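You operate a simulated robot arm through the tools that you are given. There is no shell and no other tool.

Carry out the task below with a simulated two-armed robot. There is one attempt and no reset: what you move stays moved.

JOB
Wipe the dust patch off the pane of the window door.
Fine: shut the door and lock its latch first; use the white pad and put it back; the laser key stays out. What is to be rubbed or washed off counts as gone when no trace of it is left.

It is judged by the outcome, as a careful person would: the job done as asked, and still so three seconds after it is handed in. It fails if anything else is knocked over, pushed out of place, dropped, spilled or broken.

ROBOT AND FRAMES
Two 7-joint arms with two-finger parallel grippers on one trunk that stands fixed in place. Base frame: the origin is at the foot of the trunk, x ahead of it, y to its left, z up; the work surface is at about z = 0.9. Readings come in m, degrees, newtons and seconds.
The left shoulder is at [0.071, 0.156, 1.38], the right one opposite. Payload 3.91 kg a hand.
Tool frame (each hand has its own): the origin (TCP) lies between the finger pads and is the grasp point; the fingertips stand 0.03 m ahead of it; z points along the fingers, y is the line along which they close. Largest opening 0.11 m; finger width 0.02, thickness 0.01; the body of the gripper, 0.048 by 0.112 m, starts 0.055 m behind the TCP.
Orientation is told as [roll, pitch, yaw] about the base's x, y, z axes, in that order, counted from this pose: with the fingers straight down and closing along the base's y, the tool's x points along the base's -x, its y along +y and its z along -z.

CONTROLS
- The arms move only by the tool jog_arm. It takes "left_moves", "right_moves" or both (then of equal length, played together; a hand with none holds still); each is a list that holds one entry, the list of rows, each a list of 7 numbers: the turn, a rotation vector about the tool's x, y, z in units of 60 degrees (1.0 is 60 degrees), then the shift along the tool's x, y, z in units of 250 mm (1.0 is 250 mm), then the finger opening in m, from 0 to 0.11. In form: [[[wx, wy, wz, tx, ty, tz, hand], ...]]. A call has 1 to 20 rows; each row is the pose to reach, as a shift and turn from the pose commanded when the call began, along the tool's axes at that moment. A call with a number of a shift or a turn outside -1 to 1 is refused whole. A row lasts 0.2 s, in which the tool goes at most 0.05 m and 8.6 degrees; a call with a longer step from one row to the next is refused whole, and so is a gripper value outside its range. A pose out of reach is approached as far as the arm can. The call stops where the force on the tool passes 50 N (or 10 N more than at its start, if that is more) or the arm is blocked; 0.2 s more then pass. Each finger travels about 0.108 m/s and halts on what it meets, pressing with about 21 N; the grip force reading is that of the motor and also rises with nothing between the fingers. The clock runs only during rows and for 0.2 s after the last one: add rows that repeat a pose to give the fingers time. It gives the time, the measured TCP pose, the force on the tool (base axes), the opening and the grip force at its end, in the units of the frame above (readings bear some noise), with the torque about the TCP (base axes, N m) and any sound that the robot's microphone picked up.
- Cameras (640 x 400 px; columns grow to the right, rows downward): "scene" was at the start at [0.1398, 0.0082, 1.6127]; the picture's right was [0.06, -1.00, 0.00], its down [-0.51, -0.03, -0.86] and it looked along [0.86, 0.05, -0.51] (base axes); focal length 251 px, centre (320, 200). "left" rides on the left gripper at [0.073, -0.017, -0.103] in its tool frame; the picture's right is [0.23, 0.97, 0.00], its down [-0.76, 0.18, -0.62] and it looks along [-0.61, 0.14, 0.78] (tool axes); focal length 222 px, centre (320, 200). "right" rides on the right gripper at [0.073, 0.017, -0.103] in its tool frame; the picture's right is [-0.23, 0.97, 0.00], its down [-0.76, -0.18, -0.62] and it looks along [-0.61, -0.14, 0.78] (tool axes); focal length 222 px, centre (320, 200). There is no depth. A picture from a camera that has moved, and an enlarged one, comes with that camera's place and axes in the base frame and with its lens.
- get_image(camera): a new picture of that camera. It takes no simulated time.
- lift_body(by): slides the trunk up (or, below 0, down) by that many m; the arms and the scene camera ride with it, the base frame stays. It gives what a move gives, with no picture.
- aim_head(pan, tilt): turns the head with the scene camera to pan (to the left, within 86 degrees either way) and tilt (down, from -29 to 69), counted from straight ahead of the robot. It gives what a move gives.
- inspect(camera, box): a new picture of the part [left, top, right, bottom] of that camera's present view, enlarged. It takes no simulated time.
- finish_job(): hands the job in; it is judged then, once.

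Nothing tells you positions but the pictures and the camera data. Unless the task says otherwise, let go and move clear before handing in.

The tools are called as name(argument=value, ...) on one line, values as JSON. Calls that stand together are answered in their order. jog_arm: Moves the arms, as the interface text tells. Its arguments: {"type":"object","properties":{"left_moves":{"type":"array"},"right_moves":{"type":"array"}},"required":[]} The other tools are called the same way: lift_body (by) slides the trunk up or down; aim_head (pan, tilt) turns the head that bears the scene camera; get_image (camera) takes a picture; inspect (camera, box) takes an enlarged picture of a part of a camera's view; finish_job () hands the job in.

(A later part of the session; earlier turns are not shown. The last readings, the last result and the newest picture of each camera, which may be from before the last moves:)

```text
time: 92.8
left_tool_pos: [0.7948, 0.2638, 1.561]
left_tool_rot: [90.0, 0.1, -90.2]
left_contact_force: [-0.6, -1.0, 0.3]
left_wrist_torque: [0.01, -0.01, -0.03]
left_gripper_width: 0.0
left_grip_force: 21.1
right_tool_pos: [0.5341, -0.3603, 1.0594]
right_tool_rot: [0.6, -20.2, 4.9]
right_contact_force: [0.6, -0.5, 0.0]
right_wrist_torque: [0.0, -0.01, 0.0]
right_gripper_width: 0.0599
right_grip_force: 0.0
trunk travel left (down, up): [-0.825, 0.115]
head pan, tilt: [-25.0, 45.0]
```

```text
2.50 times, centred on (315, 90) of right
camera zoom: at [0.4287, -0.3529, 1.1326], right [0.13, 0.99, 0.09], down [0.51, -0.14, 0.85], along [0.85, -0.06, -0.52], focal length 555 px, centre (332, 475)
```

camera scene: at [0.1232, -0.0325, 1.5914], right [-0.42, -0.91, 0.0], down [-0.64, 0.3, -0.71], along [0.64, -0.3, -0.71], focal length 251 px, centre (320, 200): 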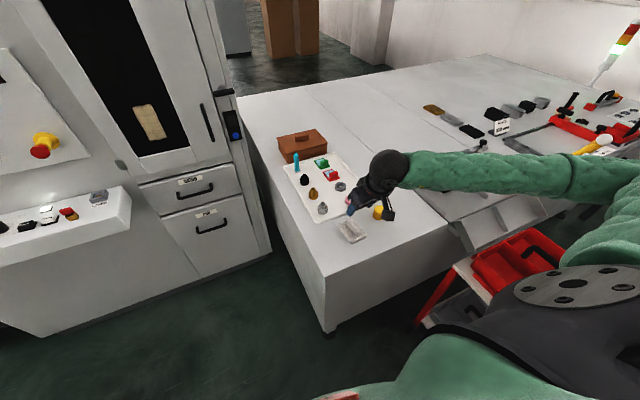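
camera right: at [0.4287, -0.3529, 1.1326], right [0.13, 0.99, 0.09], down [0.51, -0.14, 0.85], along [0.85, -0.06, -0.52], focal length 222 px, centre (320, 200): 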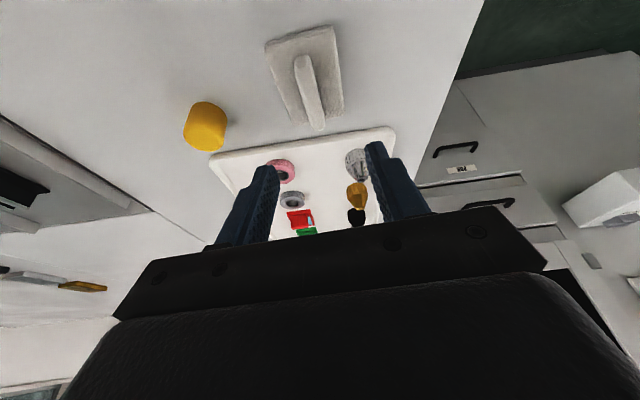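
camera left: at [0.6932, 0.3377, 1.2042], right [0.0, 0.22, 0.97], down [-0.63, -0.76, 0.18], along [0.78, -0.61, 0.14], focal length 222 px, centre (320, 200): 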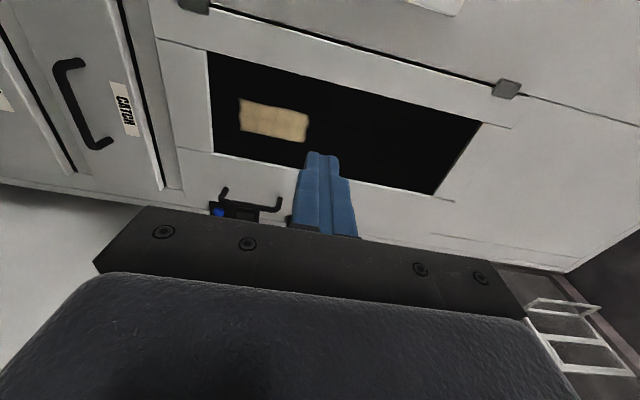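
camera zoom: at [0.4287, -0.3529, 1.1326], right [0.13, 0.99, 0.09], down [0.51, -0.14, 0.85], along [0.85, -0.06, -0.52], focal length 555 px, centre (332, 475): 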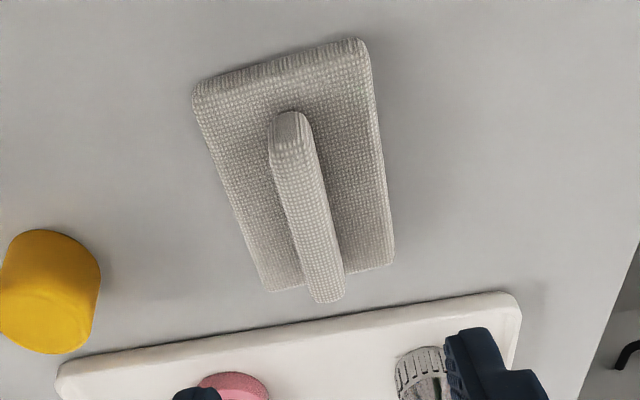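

Refined pad center: (0.5655, -0.360), yaw 4.5°, size 0.0925 × 0.063. I'll descend with the open gripper over the near half of the ridge.

jog_arm(right_moves=[[[0, 0, 0, 0.03, -0.003, 0.09, 0.06], [0, 0, 0, 0.06, -0.006, 0.18, 0.06], [0, 0, 0, 0.09, -0.009, 0.27, 0.06], [0, 0, 0, 0.122, -0.013, 0.36, 0.06]]])

get_image(camera="right")

inspect(camera="scene", box=[320, 180, 400, 250])

```text
time: 93.8
left_tool_pos: [0.7961, 0.2642, 1.5615]
left_tool_rot: [90.0, 0.1, -90.3]
left_contact_force: [0.0, -0.4, 0.3]
left_wrist_torque: [-0.02, 0.0, -0.01]
left_gripper_width: 0.0003
left_grip_force: 20.7
right_tool_pos: [0.5385, -0.3639, 0.9655]
right_tool_rot: [0.6, -20.2, 4.8]
right_contact_force: [0.4, 0.9, 0.2]
right_wrist_torque: [0.01, -0.01, 0.03]
right_gripper_width: 0.06
right_grip_force: 0.1
trunk travel left (down, up): [-0.825, 0.115]
head pan, tilt: [-25.0, 45.0]
```

```text
taken
camera right: at [0.4321, -0.3554, 1.038], right [0.13, 0.99, 0.09], down [0.51, -0.14, 0.85], along [0.85, -0.06, -0.53], focal length 222 px, centre (320, 200)
```

right: 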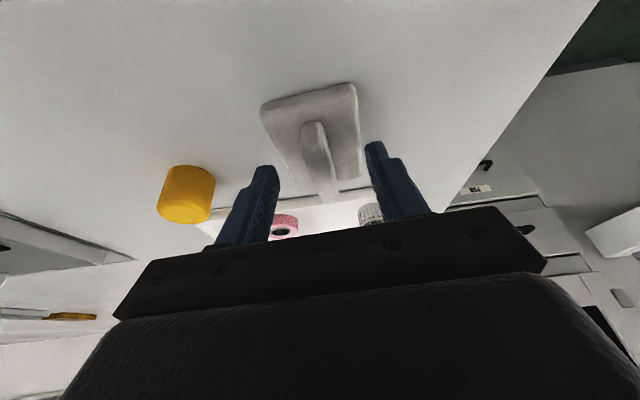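

```text
5.71 times, centred on (360, 215) of scene
camera zoom: at [0.1238, -0.0324, 1.5913], right [-0.42, -0.91, 0.0], down [-0.64, 0.3, -0.71], along [0.64, -0.3, -0.71], focal length 1434 px, centre (91, 114)
```

zoom: 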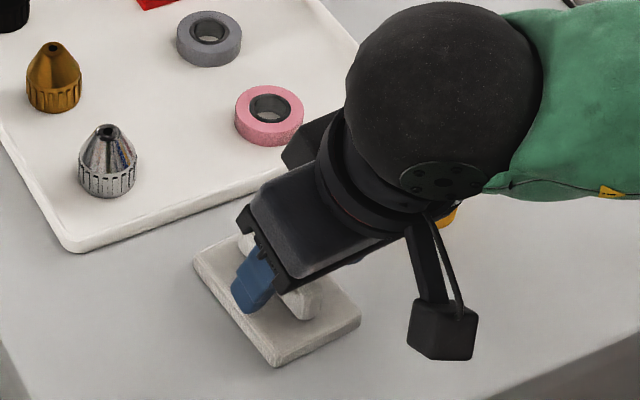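

jog_arm(right_moves=[[[0, 0, 0, 0.01, 0.002, 0.02, 0.06], [0, 0, 0, 0.02, 0.004, 0.043, 0.06], [0, 0, 0, 0.03, 0.006, 0.064, 0.06]]])

inspect(camera="right", box=[230, 70, 430, 230])

inspect(camera="scene", box=[335, 205, 375, 235])

```text
time: 94.6
left_tool_pos: [0.7952, 0.2648, 1.562]
left_tool_rot: [90.0, 0.1, -90.2]
left_contact_force: [-0.2, 0.2, -0.2]
left_wrist_torque: [0.01, 0.02, -0.01]
left_gripper_width: 0.0
left_grip_force: 21.2
right_tool_pos: [0.535, -0.3629, 0.9461]
right_tool_rot: [0.5, -20.1, 4.9]
right_contact_force: [-0.1, 0.2, -1.0]
right_wrist_torque: [-0.02, 0.01, 0.0]
right_gripper_width: 0.0596
right_grip_force: 0.0
trunk travel left (down, up): [-0.825, 0.115]
head pan, tilt: [-25.0, 45.0]
```

```text
2.50 times, centred on (330, 150) of right
camera zoom: at [0.4305, -0.3551, 1.0202], right [0.13, 0.99, 0.09], down [0.51, -0.14, 0.85], along [0.85, -0.06, -0.53], focal length 555 px, centre (295, 325)
```

zoom: 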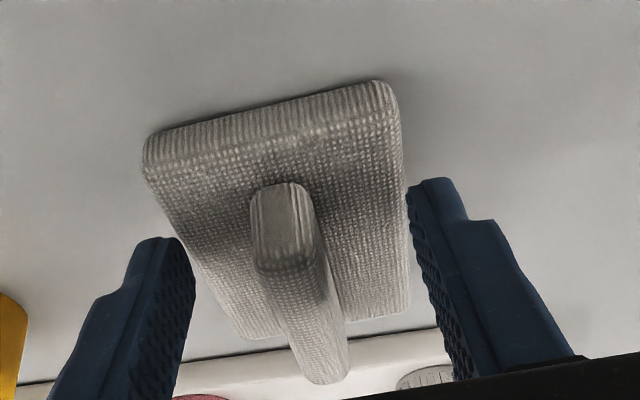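

```text
13.33 times, centred on (355, 220) of scene
camera zoom: at [0.1233, -0.0318, 1.5913], right [-0.42, -0.91, 0.0], down [-0.64, 0.3, -0.71], along [0.64, -0.3, -0.71], focal length 3347 px, centre (-147, -67)
```

zoom: 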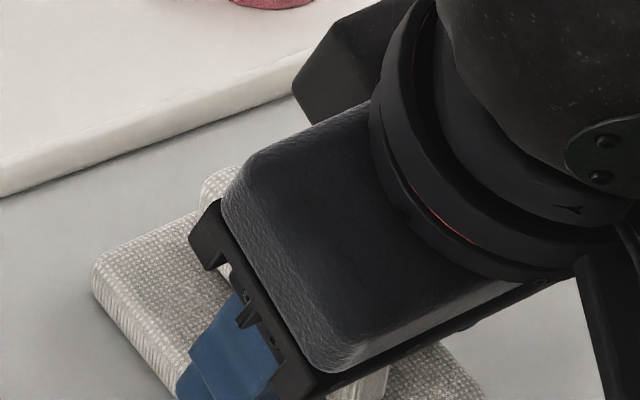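

The fingers straddle the near half of the ridge, parallel to it and just above the base. Closing the grip now.

jog_arm(right_moves=[[[0, 0, 0, 0, 0, 0, 0.03], [0, 0, 0, 0, 0, 0, 0.0], [0, 0, 0, 0, 0, 0, 0.0], [0, 0, 0, 0, 0, 0, 0.0], [0, 0, 0, 0, 0, 0, 0.0]]])

inspect(camera="right", box=[230, 70, 430, 230])

```text
time: 95.8
left_tool_pos: [0.7961, 0.2646, 1.5614]
left_tool_rot: [90.0, 0.1, -90.3]
left_contact_force: [-0.2, -0.8, 0.2]
left_wrist_torque: [0.02, 0.02, -0.02]
left_gripper_width: 0.0001
left_grip_force: 21.0
right_tool_pos: [0.5364, -0.3631, 0.9472]
right_tool_rot: [0.5, -20.2, 4.7]
right_contact_force: [-0.7, -0.5, 0.8]
right_wrist_torque: [-0.05, 0.05, -0.01]
right_gripper_width: 0.0153
right_grip_force: 20.6
trunk travel left (down, up): [-0.825, 0.115]
head pan, tilt: [-25.0, 45.0]
```

```text
2.50 times, centred on (330, 150) of right
camera zoom: at [0.4306, -0.3551, 1.0203], right [0.13, 0.99, 0.09], down [0.51, -0.14, 0.85], along [0.85, -0.06, -0.53], focal length 555 px, centre (295, 325)
```

zoom: 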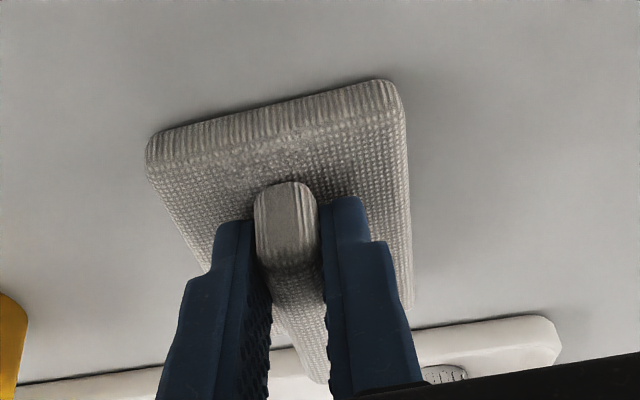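

The ridge is gripped (width 0.015). I'll lift straight up, noting this pose (0.5364, -0.3631, 0.9472; tilt -20.2°, yaw 4.7°) for putting it back.

jog_arm(right_moves=[[[0, 0, 0, -0.03, 0, -0.08, 0.0], [0, 0, 0, -0.08, 0.002, -0.22, 0.0], [0, 0, 0, -0.145, 0.004, -0.39, 0.0], [0, 0, 0, -0.21, 0.006, -0.57, 0.0], [0, 0, 0, -0.28, 0.008, -0.75, 0.0], [0, 0, 0, -0.345, 0.01, -0.938, 0.0]]])

get_image(camera="scene")

get_image(camera="right")

```text
time: 97.2
left_tool_pos: [0.7967, 0.2651, 1.5609]
left_tool_rot: [90.1, 0.0, -90.3]
left_contact_force: [-0.5, 0.3, -0.5]
left_wrist_torque: [-0.02, -0.03, -0.03]
left_gripper_width: 0.0
left_grip_force: 21.1
right_tool_pos: [0.5357, -0.3614, 1.1988]
right_tool_rot: [0.6, -20.3, 4.9]
right_contact_force: [0.5, 0.4, -1.5]
right_wrist_torque: [-0.01, -0.02, 0.02]
right_gripper_width: 0.0153
right_grip_force: 21.0
trunk travel left (down, up): [-0.825, 0.115]
head pan, tilt: [-25.0, 45.0]
```

```text
taken
camera scene: at [0.1234, -0.0314, 1.5912], right [-0.42, -0.91, 0.0], down [-0.64, 0.3, -0.71], along [0.64, -0.3, -0.71], focal length 251 px, centre (320, 200)
```

scene: 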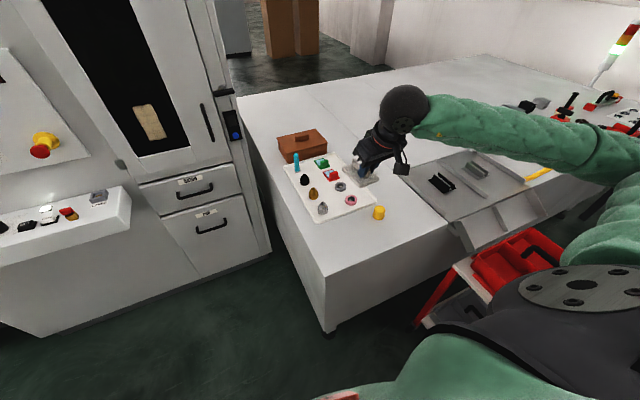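

```text
taken
camera right: at [0.43, -0.3535, 1.2714], right [0.13, 0.99, 0.09], down [0.51, -0.14, 0.85], along [0.85, -0.06, -0.53], focal length 222 px, centre (320, 200)
```

right: 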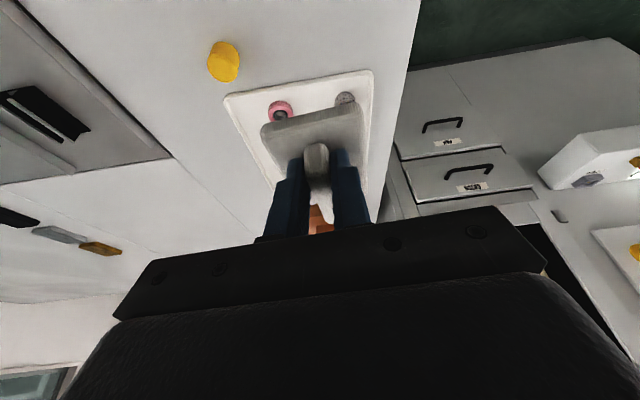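

The pad is held firmly. Next I'll bring it up and forward while turning the right hand toward pointing ahead.

jog_arm(right_moves=[[[0, -0.12, 0, -0.12, 0.05, -0.09, 0.0], [0, -0.24, 0, -0.25, 0.1, -0.17, 0.0], [0, -0.37, 0, -0.37, 0.15, -0.26, 0.0], [0, -0.49, 0, -0.5, 0.2, -0.35, 0.0], [0, -0.61, 0, -0.62, 0.25, -0.43, 0.0], [0, -0.74, 0, -0.75, 0.3, -0.52, 0.0], [0, -0.86, 0, -0.87, 0.35, -0.61, 0.0], [0, -0.98, 0, -0.99, 0.39, -0.695, 0.0]]])

aim_head(pan=0, tilt=20)

get_image(camera="scene")

```text
time: 99.0
left_tool_pos: [0.797, 0.2645, 1.5615]
left_tool_rot: [90.0, 0.0, -90.3]
left_contact_force: [0.7, 0.4, -0.4]
left_wrist_torque: [-0.02, -0.05, -0.05]
left_gripper_width: 0.0
left_grip_force: 20.8
right_tool_pos: [0.6987, -0.249, 1.4458]
right_tool_rot: [2.8, -79.1, 2.4]
right_contact_force: [0.1, 0.2, -0.6]
right_wrist_torque: [0.01, 0.01, 0.01]
right_gripper_width: 0.0155
right_grip_force: 20.9
trunk travel left (down, up): [-0.825, 0.115]
head pan, tilt: [-25.0, 45.0]
```

```text
time: 99.9
left_tool_pos: [0.7956, 0.2649, 1.5615]
left_tool_rot: [90.1, 0.1, -90.2]
left_contact_force: [1.0, -0.8, 0.3]
left_wrist_torque: [0.01, 0.01, 0.0]
left_gripper_width: 0.0
left_grip_force: 21.2
right_tool_pos: [0.6971, -0.2512, 1.4456]
right_tool_rot: [2.7, -78.9, 2.3]
right_contact_force: [0.6, -1.1, -1.1]
right_wrist_torque: [-0.03, -0.03, 0.01]
right_gripper_width: 0.0152
right_grip_force: 20.6
trunk travel left (down, up): [-0.825, 0.115]
head pan, tilt: [0.0, 20.0]
```

```text
taken
camera scene: at [0.1428, 0.0023, 1.6299], right [0.0, -1.0, 0.0], down [-0.34, 0.0, -0.94], along [0.94, 0.0, -0.34], focal length 251 px, centre (320, 200)
```

scene: 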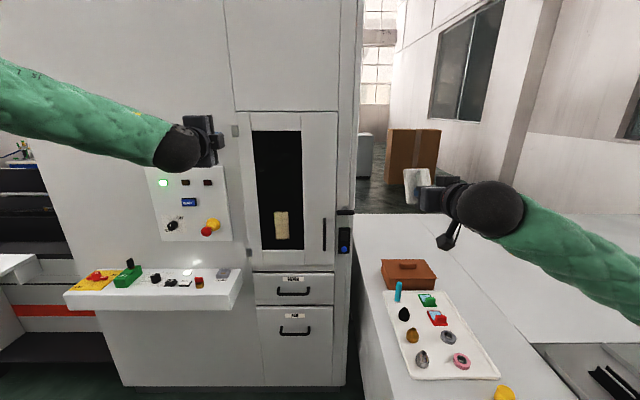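

Next I'll roll the right hand so the pad's face points ahead and its ridge lies horizontal, moving toward the middle.

jog_arm(right_moves=[[[-0.0045, -0.0277, -0.1244, -0.028, 0.049, 0.014, 0.0], [-0.009, -0.0554, -0.2488, -0.056, 0.098, 0.029, 0.0], [-0.0135, -0.083, -0.373, -0.083, 0.146, 0.043, 0.0], [-0.018, -0.1107, -0.4975, -0.111, 0.195, 0.058, 0.0], [-0.0225, -0.1384, -0.622, -0.139, 0.244, 0.072, 0.0], [-0.027, -0.166, -0.746, -0.167, 0.293, 0.086, 0.0], [-0.0315, -0.1937, -0.871, -0.194, 0.341, 0.1, 0.0], [-0.036, -0.2214, -0.995, -0.222, 0.39, 0.115, 0.0]]])

get_image(camera="scene")

```text
time: 101.7
left_tool_pos: [0.797, 0.2661, 1.5616]
left_tool_rot: [90.0, 0.1, -90.2]
left_contact_force: [-1.1, 0.5, -0.2]
left_wrist_torque: [0.02, 0.02, 0.01]
left_gripper_width: 0.0001
left_grip_force: 20.5
right_tool_pos: [0.7295, -0.1523, 1.4973]
right_tool_rot: [-88.9, -31.4, 102.6]
right_contact_force: [0.2, -0.7, -0.7]
right_wrist_torque: [0.01, -0.02, 0.02]
right_gripper_width: 0.0148
right_grip_force: 20.8
trunk travel left (down, up): [-0.825, 0.115]
head pan, tilt: [0.0, 20.0]
```

```text
taken
camera scene: at [0.1432, 0.0032, 1.6299], right [0.0, -1.0, 0.0], down [-0.34, 0.0, -0.94], along [0.94, 0.0, -0.34], focal length 251 px, centre (320, 200)
```

scene: 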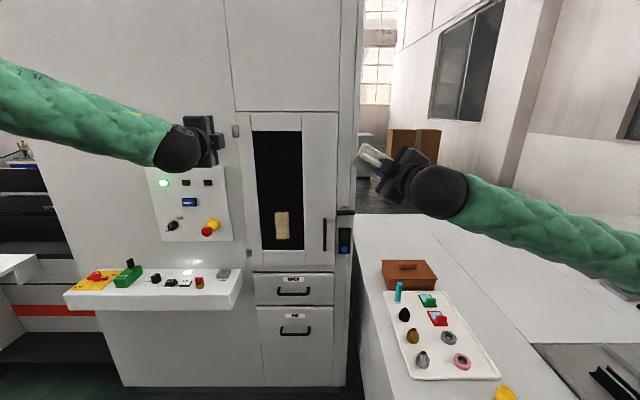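

jog_arm(right_moves=[[[-0.0034, -0.0236, -0.105, -0.06, 0.034, 0.029, 0.0], [-0.0068, -0.0472, -0.21, -0.12, 0.067, 0.058, 0.0], [-0.01, -0.0708, -0.314, -0.18, 0.1, 0.086, 0.0], [-0.0136, -0.0944, -0.419, -0.24, 0.134, 0.115, 0.0], [-0.017, -0.118, -0.524, -0.302, 0.168, 0.144, 0.0]]])

get_image(camera="scene")

get_image(camera="right")

get_image(camera="left")

```text
time: 102.9
left_tool_pos: [0.794, 0.2664, 1.5624]
left_tool_rot: [90.1, 0.1, -90.1]
left_contact_force: [0.5, -0.1, 0.1]
left_wrist_torque: [-0.01, 0.03, 0.0]
left_gripper_width: 0.0
left_grip_force: 21.1
right_tool_pos: [0.7544, -0.1639, 1.5147]
right_tool_rot: [-90.1, -8.4, 109.0]
right_contact_force: [-0.6, 0.0, -0.3]
right_wrist_torque: [0.02, -0.01, 0.0]
right_gripper_width: 0.0152
right_grip_force: 20.8
right hand out of reach, approached as far as the arm can: row 3, 4, 5
trunk travel left (down, up): [-0.825, 0.115]
head pan, tilt: [0.0, 20.0]
```

```text
taken
camera scene: at [0.1409, 0.0033, 1.6304], right [0.0, -1.0, 0.0], down [-0.34, 0.0, -0.94], along [0.94, 0.0, -0.34], focal length 251 px, centre (320, 200)
```

scene: 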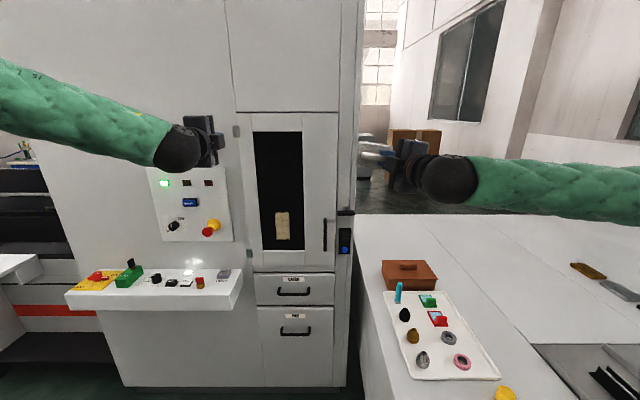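

```text
taken
camera right: at [0.6784, -0.2626, 1.4871], right [-0.12, 0.35, -0.93], down [-0.83, 0.49, 0.28], along [0.55, 0.8, 0.23], focal length 222 px, centre (320, 200)
```

right: 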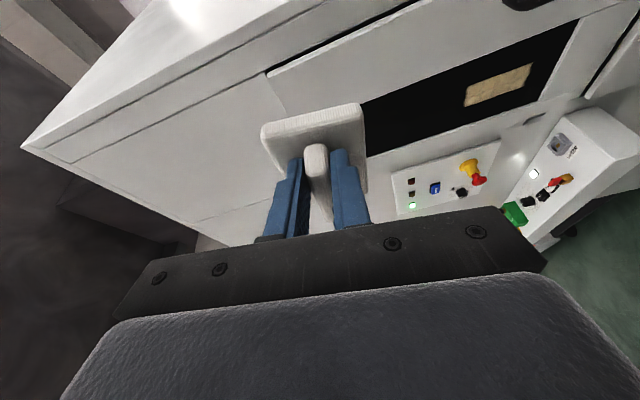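

```text
taken
camera left: at [0.6909, 0.3392, 1.5452], right [0.0, 0.23, 0.97], down [-0.62, -0.76, 0.18], along [0.78, -0.61, 0.14], focal length 222 px, centre (320, 200)
```

left: 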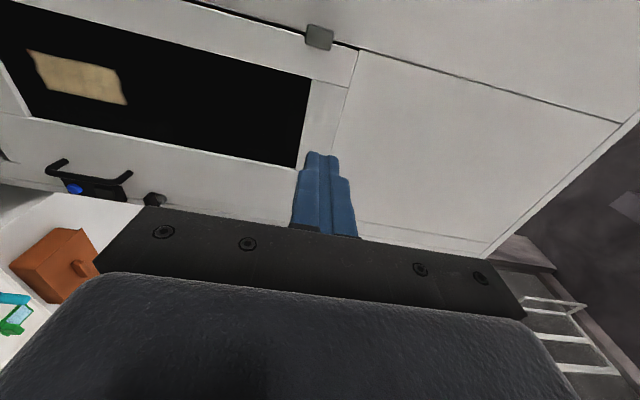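

The right wrist hits a limit in this spot. I'll finish the roll farther to the right, where the left hand's mirror pose worked, and then move inward.

jog_arm(right_moves=[[[0, 0, 0, 0.1, -0.01, -0.02, 0.0], [0, 0, 0, 0.2, -0.02, -0.04, 0.0], [0, 0, 0, 0.3, -0.03, -0.06, 0.0], [0, 0, 0, 0.4, -0.04, -0.08, 0.0]]])

get_image(camera="scene")

```text
time: 103.9
left_tool_pos: [0.795, 0.2653, 1.561]
left_tool_rot: [90.0, 0.1, -90.1]
left_contact_force: [0.2, 0.5, -0.1]
left_wrist_torque: [0.0, 0.01, 0.01]
left_gripper_width: 0.0
left_grip_force: 20.5
right_tool_pos: [0.771, -0.2681, 1.5087]
right_tool_rot: [-89.5, -8.7, 108.8]
right_contact_force: [-1.0, -0.2, 0.5]
right_wrist_torque: [0.01, -0.02, 0.0]
right_gripper_width: 0.0151
right_grip_force: 20.9
trunk travel left (down, up): [-0.825, 0.115]
head pan, tilt: [0.0, 20.0]
```

```text
taken
camera scene: at [0.1426, 0.0014, 1.63], right [0.0, -1.0, 0.0], down [-0.34, 0.0, -0.94], along [0.94, 0.0, -0.34], focal length 251 px, centre (320, 200)
```

scene: 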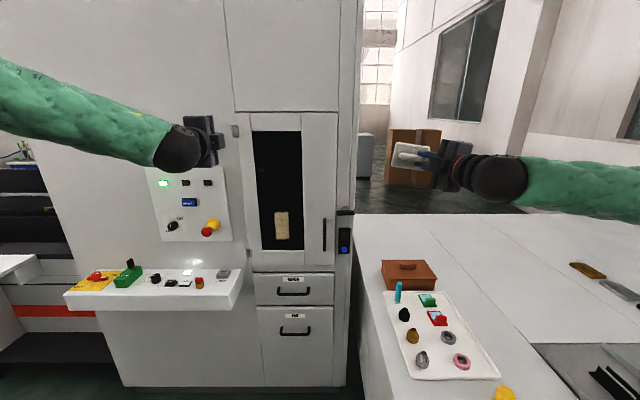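

jog_arm(right_moves=[[[0, 0, -0.05, 0, 0, 0, 0.0], [0, 0, -0.1, 0, 0, 0, 0.0], [0, -0.01, -0.145, 0, 0, 0, 0.0]]])

jog_arm(right_moves=[[[0, 0, 0, -0.1, 0, 0.02, 0.0], [0, 0, 0, -0.2, 0, 0.04, 0.0], [0, 0, 0, -0.3, 0, 0.06, 0.0], [0, 0, 0, -0.4, 0, 0.08, 0.0]]])

get_image(camera="scene")

```text
time: 104.7
left_tool_pos: [0.796, 0.2644, 1.5629]
left_tool_rot: [90.0, 0.1, -90.1]
left_contact_force: [-0.7, 0.7, 0.4]
left_wrist_torque: [0.0, 0.04, 0.01]
left_gripper_width: 0.0
left_grip_force: 21.0
right_tool_pos: [0.7683, -0.2941, 1.5196]
right_tool_rot: [-88.7, -4.6, 108.8]
right_contact_force: [0.6, -0.3, -0.5]
right_wrist_torque: [0.01, -0.03, 0.03]
right_gripper_width: 0.0155
right_grip_force: 21.3
right hand out of reach, approached as far as the arm can: row 1, 2, 3
trunk travel left (down, up): [-0.825, 0.115]
head pan, tilt: [0.0, 20.0]
```

```text
time: 105.7
left_tool_pos: [0.798, 0.2655, 1.56]
left_tool_rot: [89.9, 0.0, -90.2]
left_contact_force: [0.5, -0.1, -0.5]
left_wrist_torque: [-0.02, 0.01, -0.03]
left_gripper_width: 0.0
left_grip_force: 21.1
right_tool_pos: [0.7558, -0.1928, 1.5269]
right_tool_rot: [-88.7, -4.7, 108.7]
right_contact_force: [0.2, 0.7, -0.3]
right_wrist_torque: [-0.04, 0.04, 0.0]
right_gripper_width: 0.0155
right_grip_force: 20.8
trunk travel left (down, up): [-0.825, 0.115]
head pan, tilt: [0.0, 20.0]
```

```text
taken
camera scene: at [0.1447, 0.0037, 1.6297], right [0.0, -1.0, 0.0], down [-0.34, 0.0, -0.94], along [0.94, 0.0, -0.34], focal length 251 px, centre (320, 200)
```

scene: 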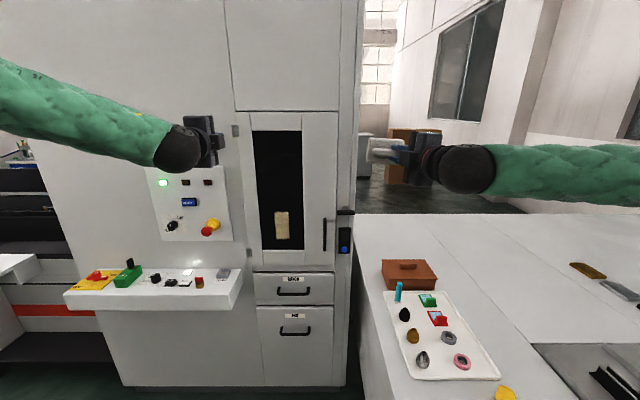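

The roll limit depends on yaw. I'll yaw the right hand back to about 0° and complete the roll there; the hand-over can happen with the pad turned a bit to the right.

jog_arm(right_moves=[[[0, 0.08, 0, 0, 0, 0, 0.0], [0, 0.16, 0, 0, 0, 0, 0.0], [0, 0.24, 0, 0, 0, 0, 0.0], [0, 0.317, 0, 0, 0, 0, 0.0]]])

jog_arm(right_moves=[[[0, 0, -0.03, 0, 0, 0, 0.0], [0, 0, -0.06, 0, 0, 0, 0.0], [0, 0, -0.085, 0, 0, 0, 0.0]]])

get_image(camera="scene")

```text
time: 106.7
left_tool_pos: [0.7976, 0.2663, 1.5616]
left_tool_rot: [90.0, 0.0, -90.1]
left_contact_force: [0.3, -1.8, 0.6]
left_wrist_torque: [0.01, 0.02, -0.02]
left_gripper_width: 0.0
left_grip_force: 21.0
right_tool_pos: [0.7553, -0.1915, 1.528]
right_tool_rot: [-87.3, -4.1, 89.7]
right_contact_force: [-0.1, 0.1, 0.1]
right_wrist_torque: [-0.01, 0.01, 0.0]
right_gripper_width: 0.0154
right_grip_force: 21.2
trunk travel left (down, up): [-0.825, 0.115]
head pan, tilt: [0.0, 20.0]
```

```text
time: 107.5
left_tool_pos: [0.7963, 0.2656, 1.5607]
left_tool_rot: [90.0, 0.0, -90.1]
left_contact_force: [0.2, -0.6, 0.1]
left_wrist_torque: [0.0, 0.0, 0.0]
left_gripper_width: 0.0
left_grip_force: 21.0
right_tool_pos: [0.7555, -0.1927, 1.5283]
right_tool_rot: [-87.3, 1.0, 89.9]
right_contact_force: [0.9, 0.8, -0.5]
right_wrist_torque: [0.0, 0.02, 0.02]
right_gripper_width: 0.0151
right_grip_force: 20.8
trunk travel left (down, up): [-0.825, 0.115]
head pan, tilt: [0.0, 20.0]
```

```text
taken
camera scene: at [0.143, 0.0027, 1.6299], right [0.0, -1.0, 0.0], down [-0.34, 0.0, -0.94], along [0.94, 0.0, -0.34], focal length 251 px, centre (320, 200)
```

scene: 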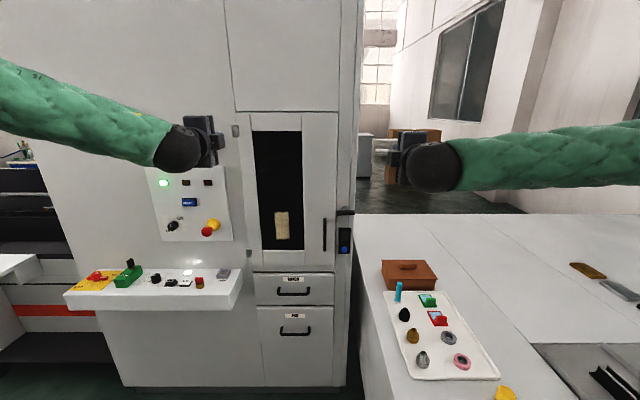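

The roll is complete at yaw ≈ 0 (right at (0.756, -0.193, 1.528)). I'll shift it 5.5 cm inward so the left hand can reach the other half of the ridge.

jog_arm(right_moves=[[[0, 0, 0, -0.055, 0, 0, 0.0], [0, 0, 0, -0.11, 0, 0, 0.0], [0, 0, 0, -0.165, 0, 0, 0.0], [0, 0, 0, -0.22, 0, 0, 0.0]]])

get_image(camera="scene")

get_image(camera="right")

```text
time: 108.5
left_tool_pos: [0.7972, 0.2671, 1.5606]
left_tool_rot: [89.9, 0.0, -90.1]
left_contact_force: [-0.1, 0.1, -0.6]
left_wrist_torque: [0.01, 0.02, 0.0]
left_gripper_width: 0.0
left_grip_force: 21.7
right_tool_pos: [0.755, -0.1366, 1.5263]
right_tool_rot: [-87.3, 1.0, 90.0]
right_contact_force: [0.3, -0.3, -0.8]
right_wrist_torque: [0.01, 0.01, -0.02]
right_gripper_width: 0.0155
right_grip_force: 21.7
trunk travel left (down, up): [-0.825, 0.115]
head pan, tilt: [0.0, 20.0]
```

```text
taken
camera scene: at [0.1437, 0.0037, 1.6299], right [0.0, -1.0, 0.0], down [-0.34, 0.0, -0.94], along [0.94, 0.0, -0.34], focal length 251 px, centre (320, 200)
```

scene: 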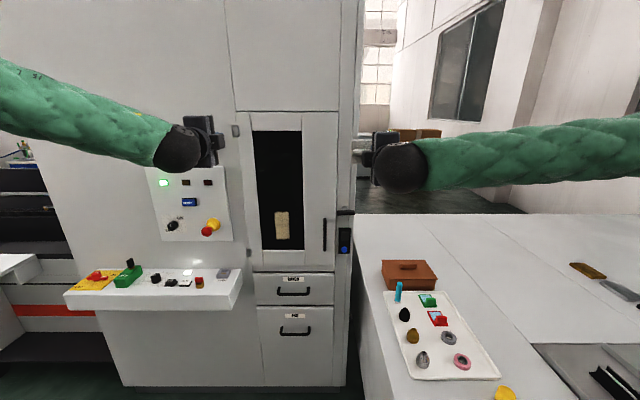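

```text
taken
camera right: at [0.6507, -0.2083, 1.5164], right [-0.05, 0.21, -0.98], down [-0.61, 0.77, 0.19], along [0.79, 0.61, 0.09], focal length 222 px, centre (320, 200)
```

right: 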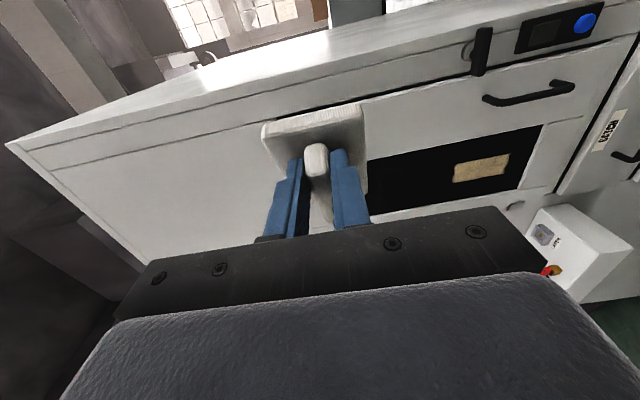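

Now I'll turn the left hand to meet the ridge (yaw about -45°, fingers closing vertically, opening 6 cm) and bring it to a pre-grasp position.

jog_arm(left_moves=[[[0.005, -0.108, -0.005, -0.08, -0.02, -0.06, 0.02], [0.01, -0.216, -0.01, -0.17, -0.04, -0.12, 0.04], [0.015, -0.324, -0.014, -0.25, -0.06, -0.18, 0.06], [0.02, -0.43, -0.019, -0.34, -0.08, -0.24, 0.06], [0.026, -0.54, -0.024, -0.42, -0.1, -0.3, 0.06], [0.031, -0.647, -0.029, -0.5, -0.12, -0.35, 0.06], [0.036, -0.755, -0.0335, -0.588, -0.134, -0.388, 0.06]]])

get_image(camera="scene")

get_image(camera="left")

```text
time: 110.1
left_tool_pos: [0.6986, 0.1182, 1.5263]
left_tool_rot: [88.7, -2.6, -135.5]
left_contact_force: [-0.3, -0.1, 0.2]
left_wrist_torque: [0.01, 0.0, 0.0]
left_gripper_width: 0.06
left_grip_force: 0.0
right_tool_pos: [0.7558, -0.1376, 1.5265]
right_tool_rot: [-87.2, 1.1, 90.0]
right_contact_force: [0.9, 0.4, -0.8]
right_wrist_torque: [0.0, 0.05, -0.02]
right_gripper_width: 0.0154
right_grip_force: 21.2
trunk travel left (down, up): [-0.825, 0.115]
head pan, tilt: [0.0, 20.0]
```

```text
taken
camera scene: at [0.1441, 0.003, 1.6299], right [0.0, -1.0, 0.0], down [-0.34, 0.0, -0.94], along [0.94, 0.0, -0.34], focal length 251 px, centre (320, 200)
```

scene: 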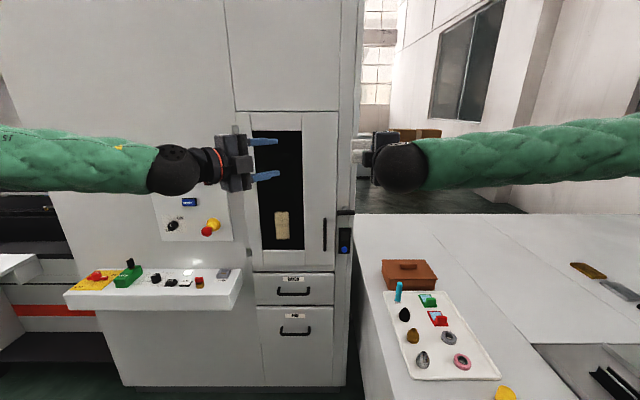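

```text
taken
camera left: at [0.6775, 0.2431, 1.5079], right [0.21, 0.17, 0.96], down [-0.97, -0.09, 0.23], along [0.12, -0.98, 0.15], focal length 222 px, centre (320, 200)
```

left: 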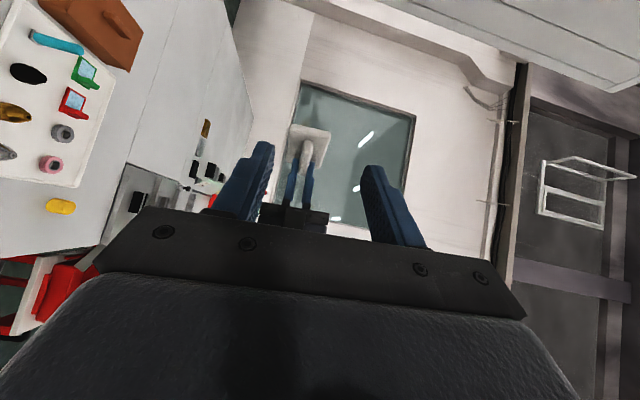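

The left camera sees the pad in the right hand. I'll zoom in to check alignment with my computed ridge position.

inspect(camera="left", box=[260, 100, 360, 220])

```text
3.33 times, centred on (310, 160) of left
camera zoom: at [0.6775, 0.2431, 1.5079], right [0.21, 0.17, 0.96], down [-0.97, -0.09, 0.23], along [0.12, -0.98, 0.15], focal length 740 px, centre (353, 333)
```

zoom: 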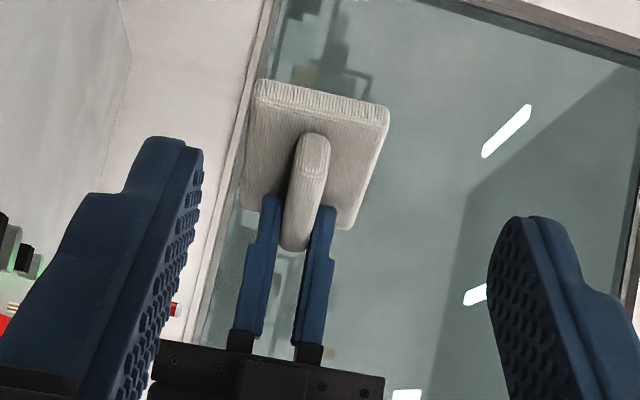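

The computed and seen ridge positions agree within a few millimetres. I'll move the left hand to the pre-grasp point on its approach line.

jog_arm(left_moves=[[[0, 0, 0, -0.085, -0.001, 0.077, 0.06], [0, 0, 0, -0.17, -0.003, 0.154, 0.06], [0, 0, 0, -0.255, -0.004, 0.23, 0.06], [0, 0, 0, -0.337, -0.005, 0.306, 0.06]]])

inspect(camera="left", box=[220, 60, 420, 220])

get_image(camera="scene")

```text
time: 111.1
left_tool_pos: [0.694, 0.0031, 1.5274]
left_tool_rot: [88.8, -2.5, -135.5]
left_contact_force: [0.0, 0.0, -0.3]
left_wrist_torque: [-0.02, -0.02, 0.02]
left_gripper_width: 0.0601
left_grip_force: 0.1
right_tool_pos: [0.7561, -0.1405, 1.527]
right_tool_rot: [-87.3, 1.0, 90.0]
right_contact_force: [0.3, 0.0, -0.3]
right_wrist_torque: [0.0, 0.01, 0.01]
right_gripper_width: 0.0153
right_grip_force: 20.8
trunk travel left (down, up): [-0.825, 0.115]
head pan, tilt: [0.0, 20.0]
```

```text
2.50 times, centred on (320, 140) of left
camera zoom: at [0.6722, 0.1269, 1.5083], right [0.21, 0.17, 0.96], down [-0.97, -0.09, 0.22], along [0.12, -0.98, 0.15], focal length 555 px, centre (320, 350)
```

zoom: 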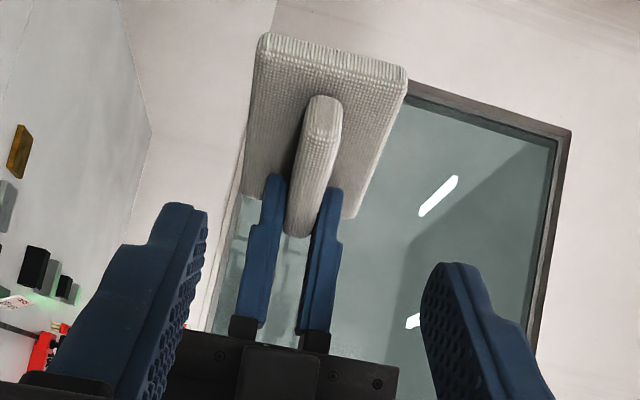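

```text
taken
camera scene: at [0.1435, 0.0001, 1.6299], right [0.0, -1.0, 0.0], down [-0.34, 0.0, -0.94], along [0.94, 0.0, -0.34], focal length 251 px, centre (320, 200)
```

scene: 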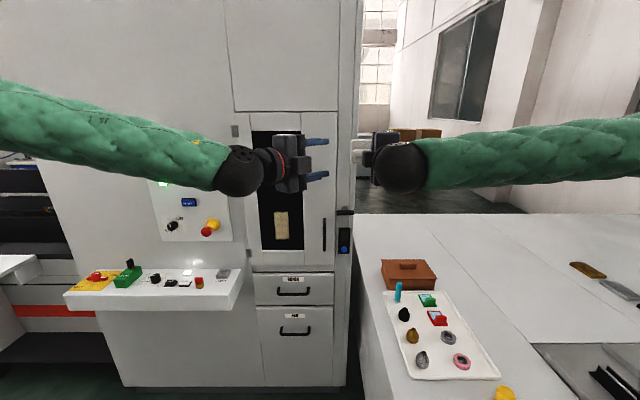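

jog_arm(left_moves=[[[0, 0, 0, -0.001, 0, 0.1, 0.06], [0, 0, 0, -0.002, 0, 0.2, 0.06], [0, 0, 0, -0.003, 0, 0.28, 0.06], [0, 0, 0, -0.004, 0, 0.36, 0.06]]])

inspect(camera="left", box=[220, 60, 420, 220])

inspect(camera="right", box=[220, 60, 420, 220])

```text
time: 112.1
left_tool_pos: [0.7562, -0.0617, 1.5248]
left_tool_rot: [88.7, -2.6, -135.4]
left_contact_force: [0.2, 0.5, 0.0]
left_wrist_torque: [-0.02, 0.0, -0.02]
left_gripper_width: 0.0599
left_grip_force: 0.1
right_tool_pos: [0.7564, -0.1386, 1.525]
right_tool_rot: [-87.3, 1.0, 90.0]
right_contact_force: [-0.5, 0.0, -0.4]
right_wrist_torque: [0.01, 0.02, 0.03]
right_gripper_width: 0.0155
right_grip_force: 21.2
trunk travel left (down, up): [-0.825, 0.115]
head pan, tilt: [0.0, 20.0]
```

```text
2.50 times, centred on (320, 140) of left
camera zoom: at [0.7345, 0.0632, 1.5069], right [0.21, 0.17, 0.96], down [-0.97, -0.09, 0.23], along [0.12, -0.98, 0.15], focal length 555 px, centre (320, 350)
```

zoom: 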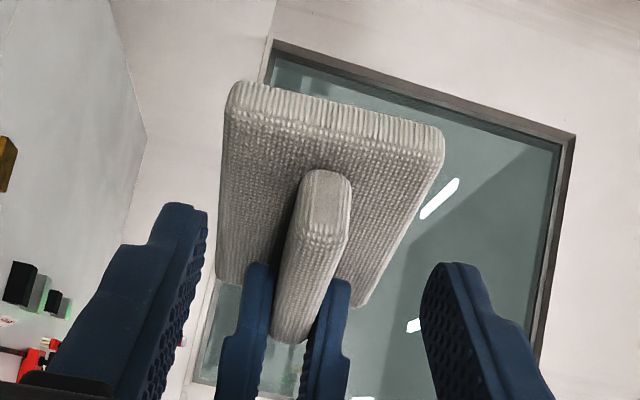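

```text
2.50 times, centred on (320, 140) of right
camera zoom: at [0.6514, -0.2103, 1.5159], right [-0.05, 0.21, -0.98], down [-0.61, 0.77, 0.19], along [0.79, 0.61, 0.09], focal length 555 px, centre (320, 350)
```

zoom: 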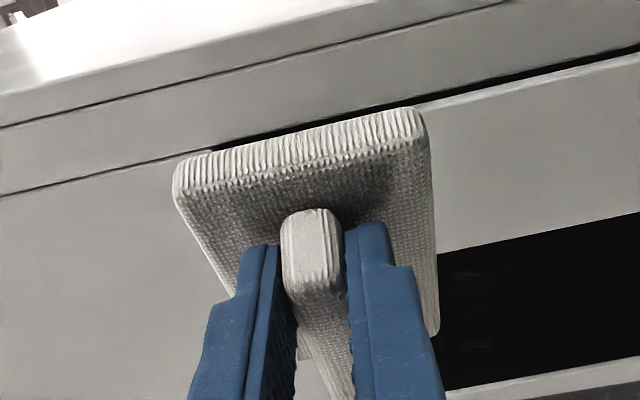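

jog_arm(left_moves=[[[0, 0, 0, 0.0, -0.002, 0.05, 0.06], [0, 0, 0, 0.001, -0.004, 0.09, 0.06], [0, 0, 0, 0.001, -0.004, 0.112, 0.06]]])

inspect(camera="left", box=[220, 60, 420, 220])

inspect(camera="right", box=[220, 60, 420, 220])

```text
time: 112.9
left_tool_pos: [0.7744, -0.0811, 1.5259]
left_tool_rot: [88.8, -2.5, -135.5]
left_contact_force: [-0.2, 0.2, -1.0]
left_wrist_torque: [-0.02, -0.02, -0.01]
left_gripper_width: 0.0599
left_grip_force: 0.1
right_tool_pos: [0.7537, -0.1372, 1.5278]
right_tool_rot: [-87.3, 1.0, 90.0]
right_contact_force: [0.2, -0.4, -0.8]
right_wrist_torque: [-0.01, 0.03, -0.02]
right_gripper_width: 0.0154
right_grip_force: 21.2
trunk travel left (down, up): [-0.825, 0.115]
head pan, tilt: [0.0, 20.0]
```

```text
2.50 times, centred on (320, 140) of left
camera zoom: at [0.7527, 0.0435, 1.5069], right [0.21, 0.18, 0.96], down [-0.97, -0.09, 0.22], along [0.12, -0.98, 0.15], focal length 555 px, centre (320, 350)
```

zoom: 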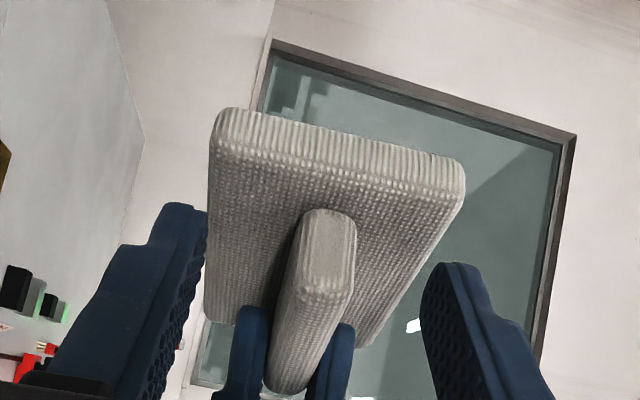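

```text
2.50 times, centred on (320, 140) of right
camera zoom: at [0.65, -0.2095, 1.5168], right [-0.05, 0.21, -0.98], down [-0.61, 0.77, 0.19], along [0.79, 0.61, 0.09], focal length 555 px, centre (320, 350)
```

zoom: 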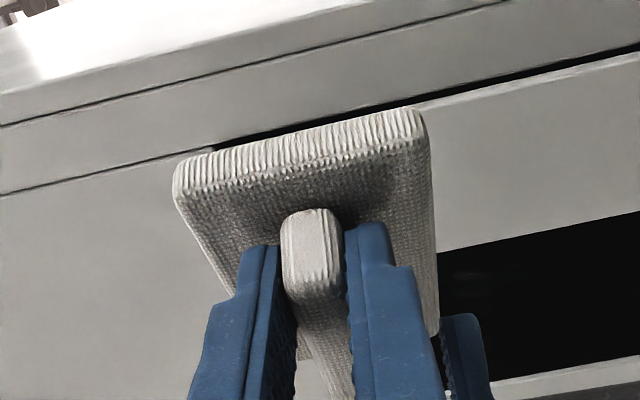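

The left fingers straddle the far half of the ridge with clearance to the right fingers. Closing the left grip.

jog_arm(left_moves=[[[0, 0, 0, 0, 0, 0, 0.04], [0, 0, 0, 0, 0, 0, 0.02], [0, 0, 0, 0, 0, 0, 0.0], [0, 0, 0, 0, 0, 0, 0.0], [0, 0, 0, 0, 0, 0, 0.0]]])

inspect(camera="left", box=[220, 60, 420, 220])

inspect(camera="right", box=[220, 60, 420, 220])

```text
time: 114.1
left_tool_pos: [0.7747, -0.0819, 1.5261]
left_tool_rot: [88.8, -2.6, -135.4]
left_contact_force: [0.4, 0.6, 1.1]
left_wrist_torque: [-0.08, 0.0, 0.06]
left_gripper_width: 0.0152
left_grip_force: 21.2
right_tool_pos: [0.7544, -0.138, 1.5282]
right_tool_rot: [-87.3, 1.1, 90.0]
right_contact_force: [-0.6, -0.7, -1.4]
right_wrist_torque: [0.03, 0.04, 0.0]
right_gripper_width: 0.0151
right_grip_force: 21.0
trunk travel left (down, up): [-0.825, 0.115]
head pan, tilt: [0.0, 20.0]
```

```text
2.50 times, centred on (320, 140) of left
camera zoom: at [0.753, 0.0436, 1.5065], right [0.21, 0.17, 0.96], down [-0.97, -0.09, 0.22], along [0.12, -0.98, 0.15], focal length 555 px, centre (320, 350)
```

zoom: 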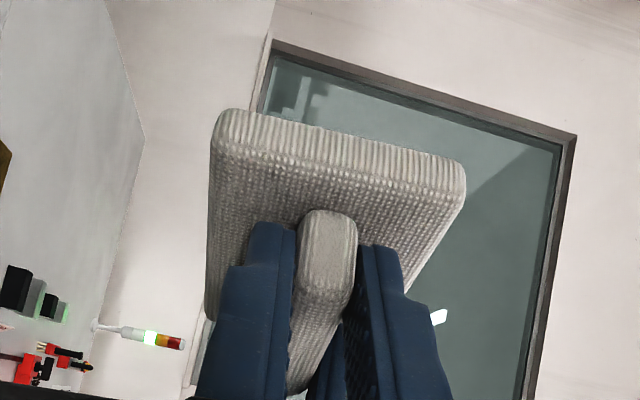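

```text
2.50 times, centred on (320, 140) of right
camera zoom: at [0.6502, -0.2095, 1.5166], right [-0.05, 0.21, -0.98], down [-0.61, 0.77, 0.19], along [0.79, 0.61, 0.09], focal length 555 px, centre (320, 350)
```

zoom: 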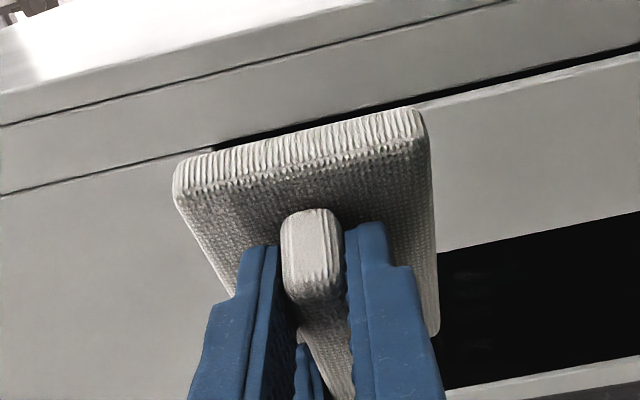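

Both hands hold the ridge. I'll open the right hand and withdraw it straight back, then to the right.

jog_arm(right_moves=[[[0, 0, 0, 0, 0, 0, 0.02], [0, 0, 0, 0, 0, 0, 0.04], [0, 0, 0, 0, 0, 0, 0.06], [0, 0, 0, 0, 0, 0, 0.06]]])

inspect(camera="left", box=[220, 60, 420, 220])

```text
time: 115.1
left_tool_pos: [0.7741, -0.0804, 1.5243]
left_tool_rot: [88.8, -2.6, -135.5]
left_contact_force: [0.8, 0.0, 1.4]
left_wrist_torque: [0.03, 0.03, -0.01]
left_gripper_width: 0.0154
left_grip_force: 21.0
right_tool_pos: [0.7546, -0.138, 1.5262]
right_tool_rot: [-87.3, 1.0, 90.0]
right_contact_force: [0.1, -0.4, 0.4]
right_wrist_torque: [-0.02, -0.02, 0.03]
right_gripper_width: 0.0601
right_grip_force: 0.1
trunk travel left (down, up): [-0.825, 0.115]
head pan, tilt: [0.0, 20.0]
```

```text
2.50 times, centred on (320, 140) of left
camera zoom: at [0.7531, 0.0435, 1.5063], right [0.21, 0.17, 0.96], down [-0.97, -0.09, 0.23], along [0.12, -0.98, 0.15], focal length 555 px, centre (320, 350)
```

zoom: 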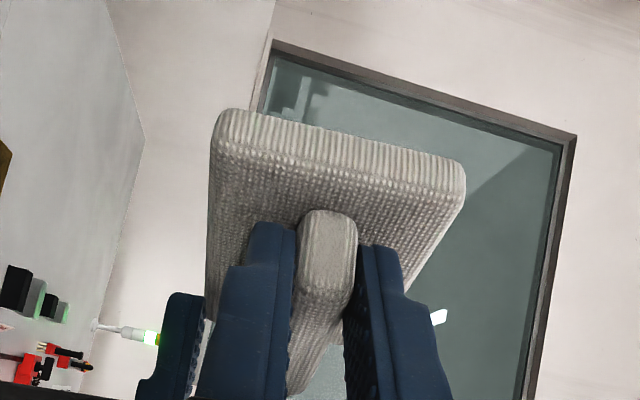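

jog_arm(right_moves=[[[0, 0, 0, 0, 0, -0.1, 0.06], [0, 0, 0, 0.02, 0, -0.2, 0.06], [0, 0, 0, 0.1, 0, -0.28, 0.06], [0, 0, 0, 0.25, 0, -0.28, 0.06], [0, 0, 0, 0.4, 0, -0.28, 0.06], [0, 0, 0, 0.55, 0, -0.28, 0.06]]])

get_image(camera="scene")

get_image(camera="left")

```text
time: 116.5
left_tool_pos: [0.7728, -0.0816, 1.5258]
left_tool_rot: [88.8, -2.5, -135.5]
left_contact_force: [0.6, 0.2, -0.2]
left_wrist_torque: [0.0, 0.03, -0.02]
left_gripper_width: 0.0156
left_grip_force: 20.8
right_tool_pos: [0.6838, -0.2769, 1.5341]
right_tool_rot: [-87.4, 1.0, 90.1]
right_contact_force: [0.5, -1.7, 0.3]
right_wrist_torque: [0.03, 0.01, -0.01]
right_gripper_width: 0.0598
right_grip_force: 0.0
trunk travel left (down, up): [-0.825, 0.115]
head pan, tilt: [0.0, 20.0]
```

```text
taken
camera scene: at [0.1414, 0.0011, 1.6301], right [0.0, -1.0, 0.0], down [-0.34, 0.0, -0.94], along [0.94, 0.0, -0.34], focal length 251 px, centre (320, 200)
```

scene: 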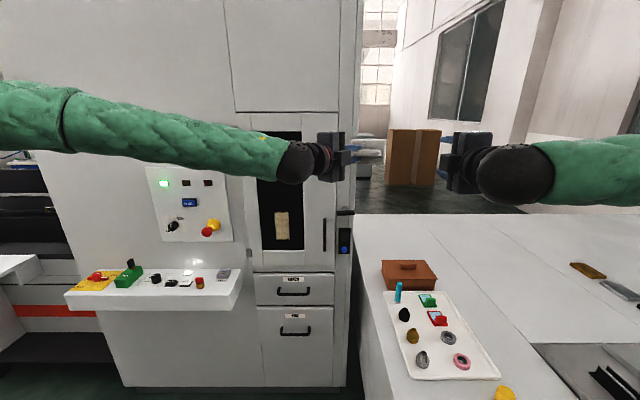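

```text
taken
camera left: at [0.7514, 0.0428, 1.5074], right [0.21, 0.17, 0.96], down [-0.97, -0.09, 0.22], along [0.12, -0.98, 0.15], focal length 222 px, centre (320, 200)
```

left: 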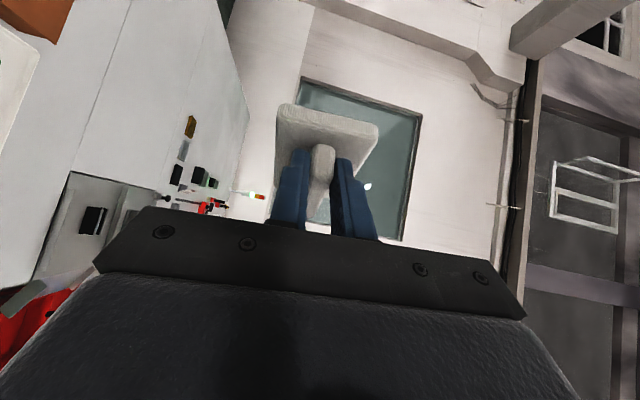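

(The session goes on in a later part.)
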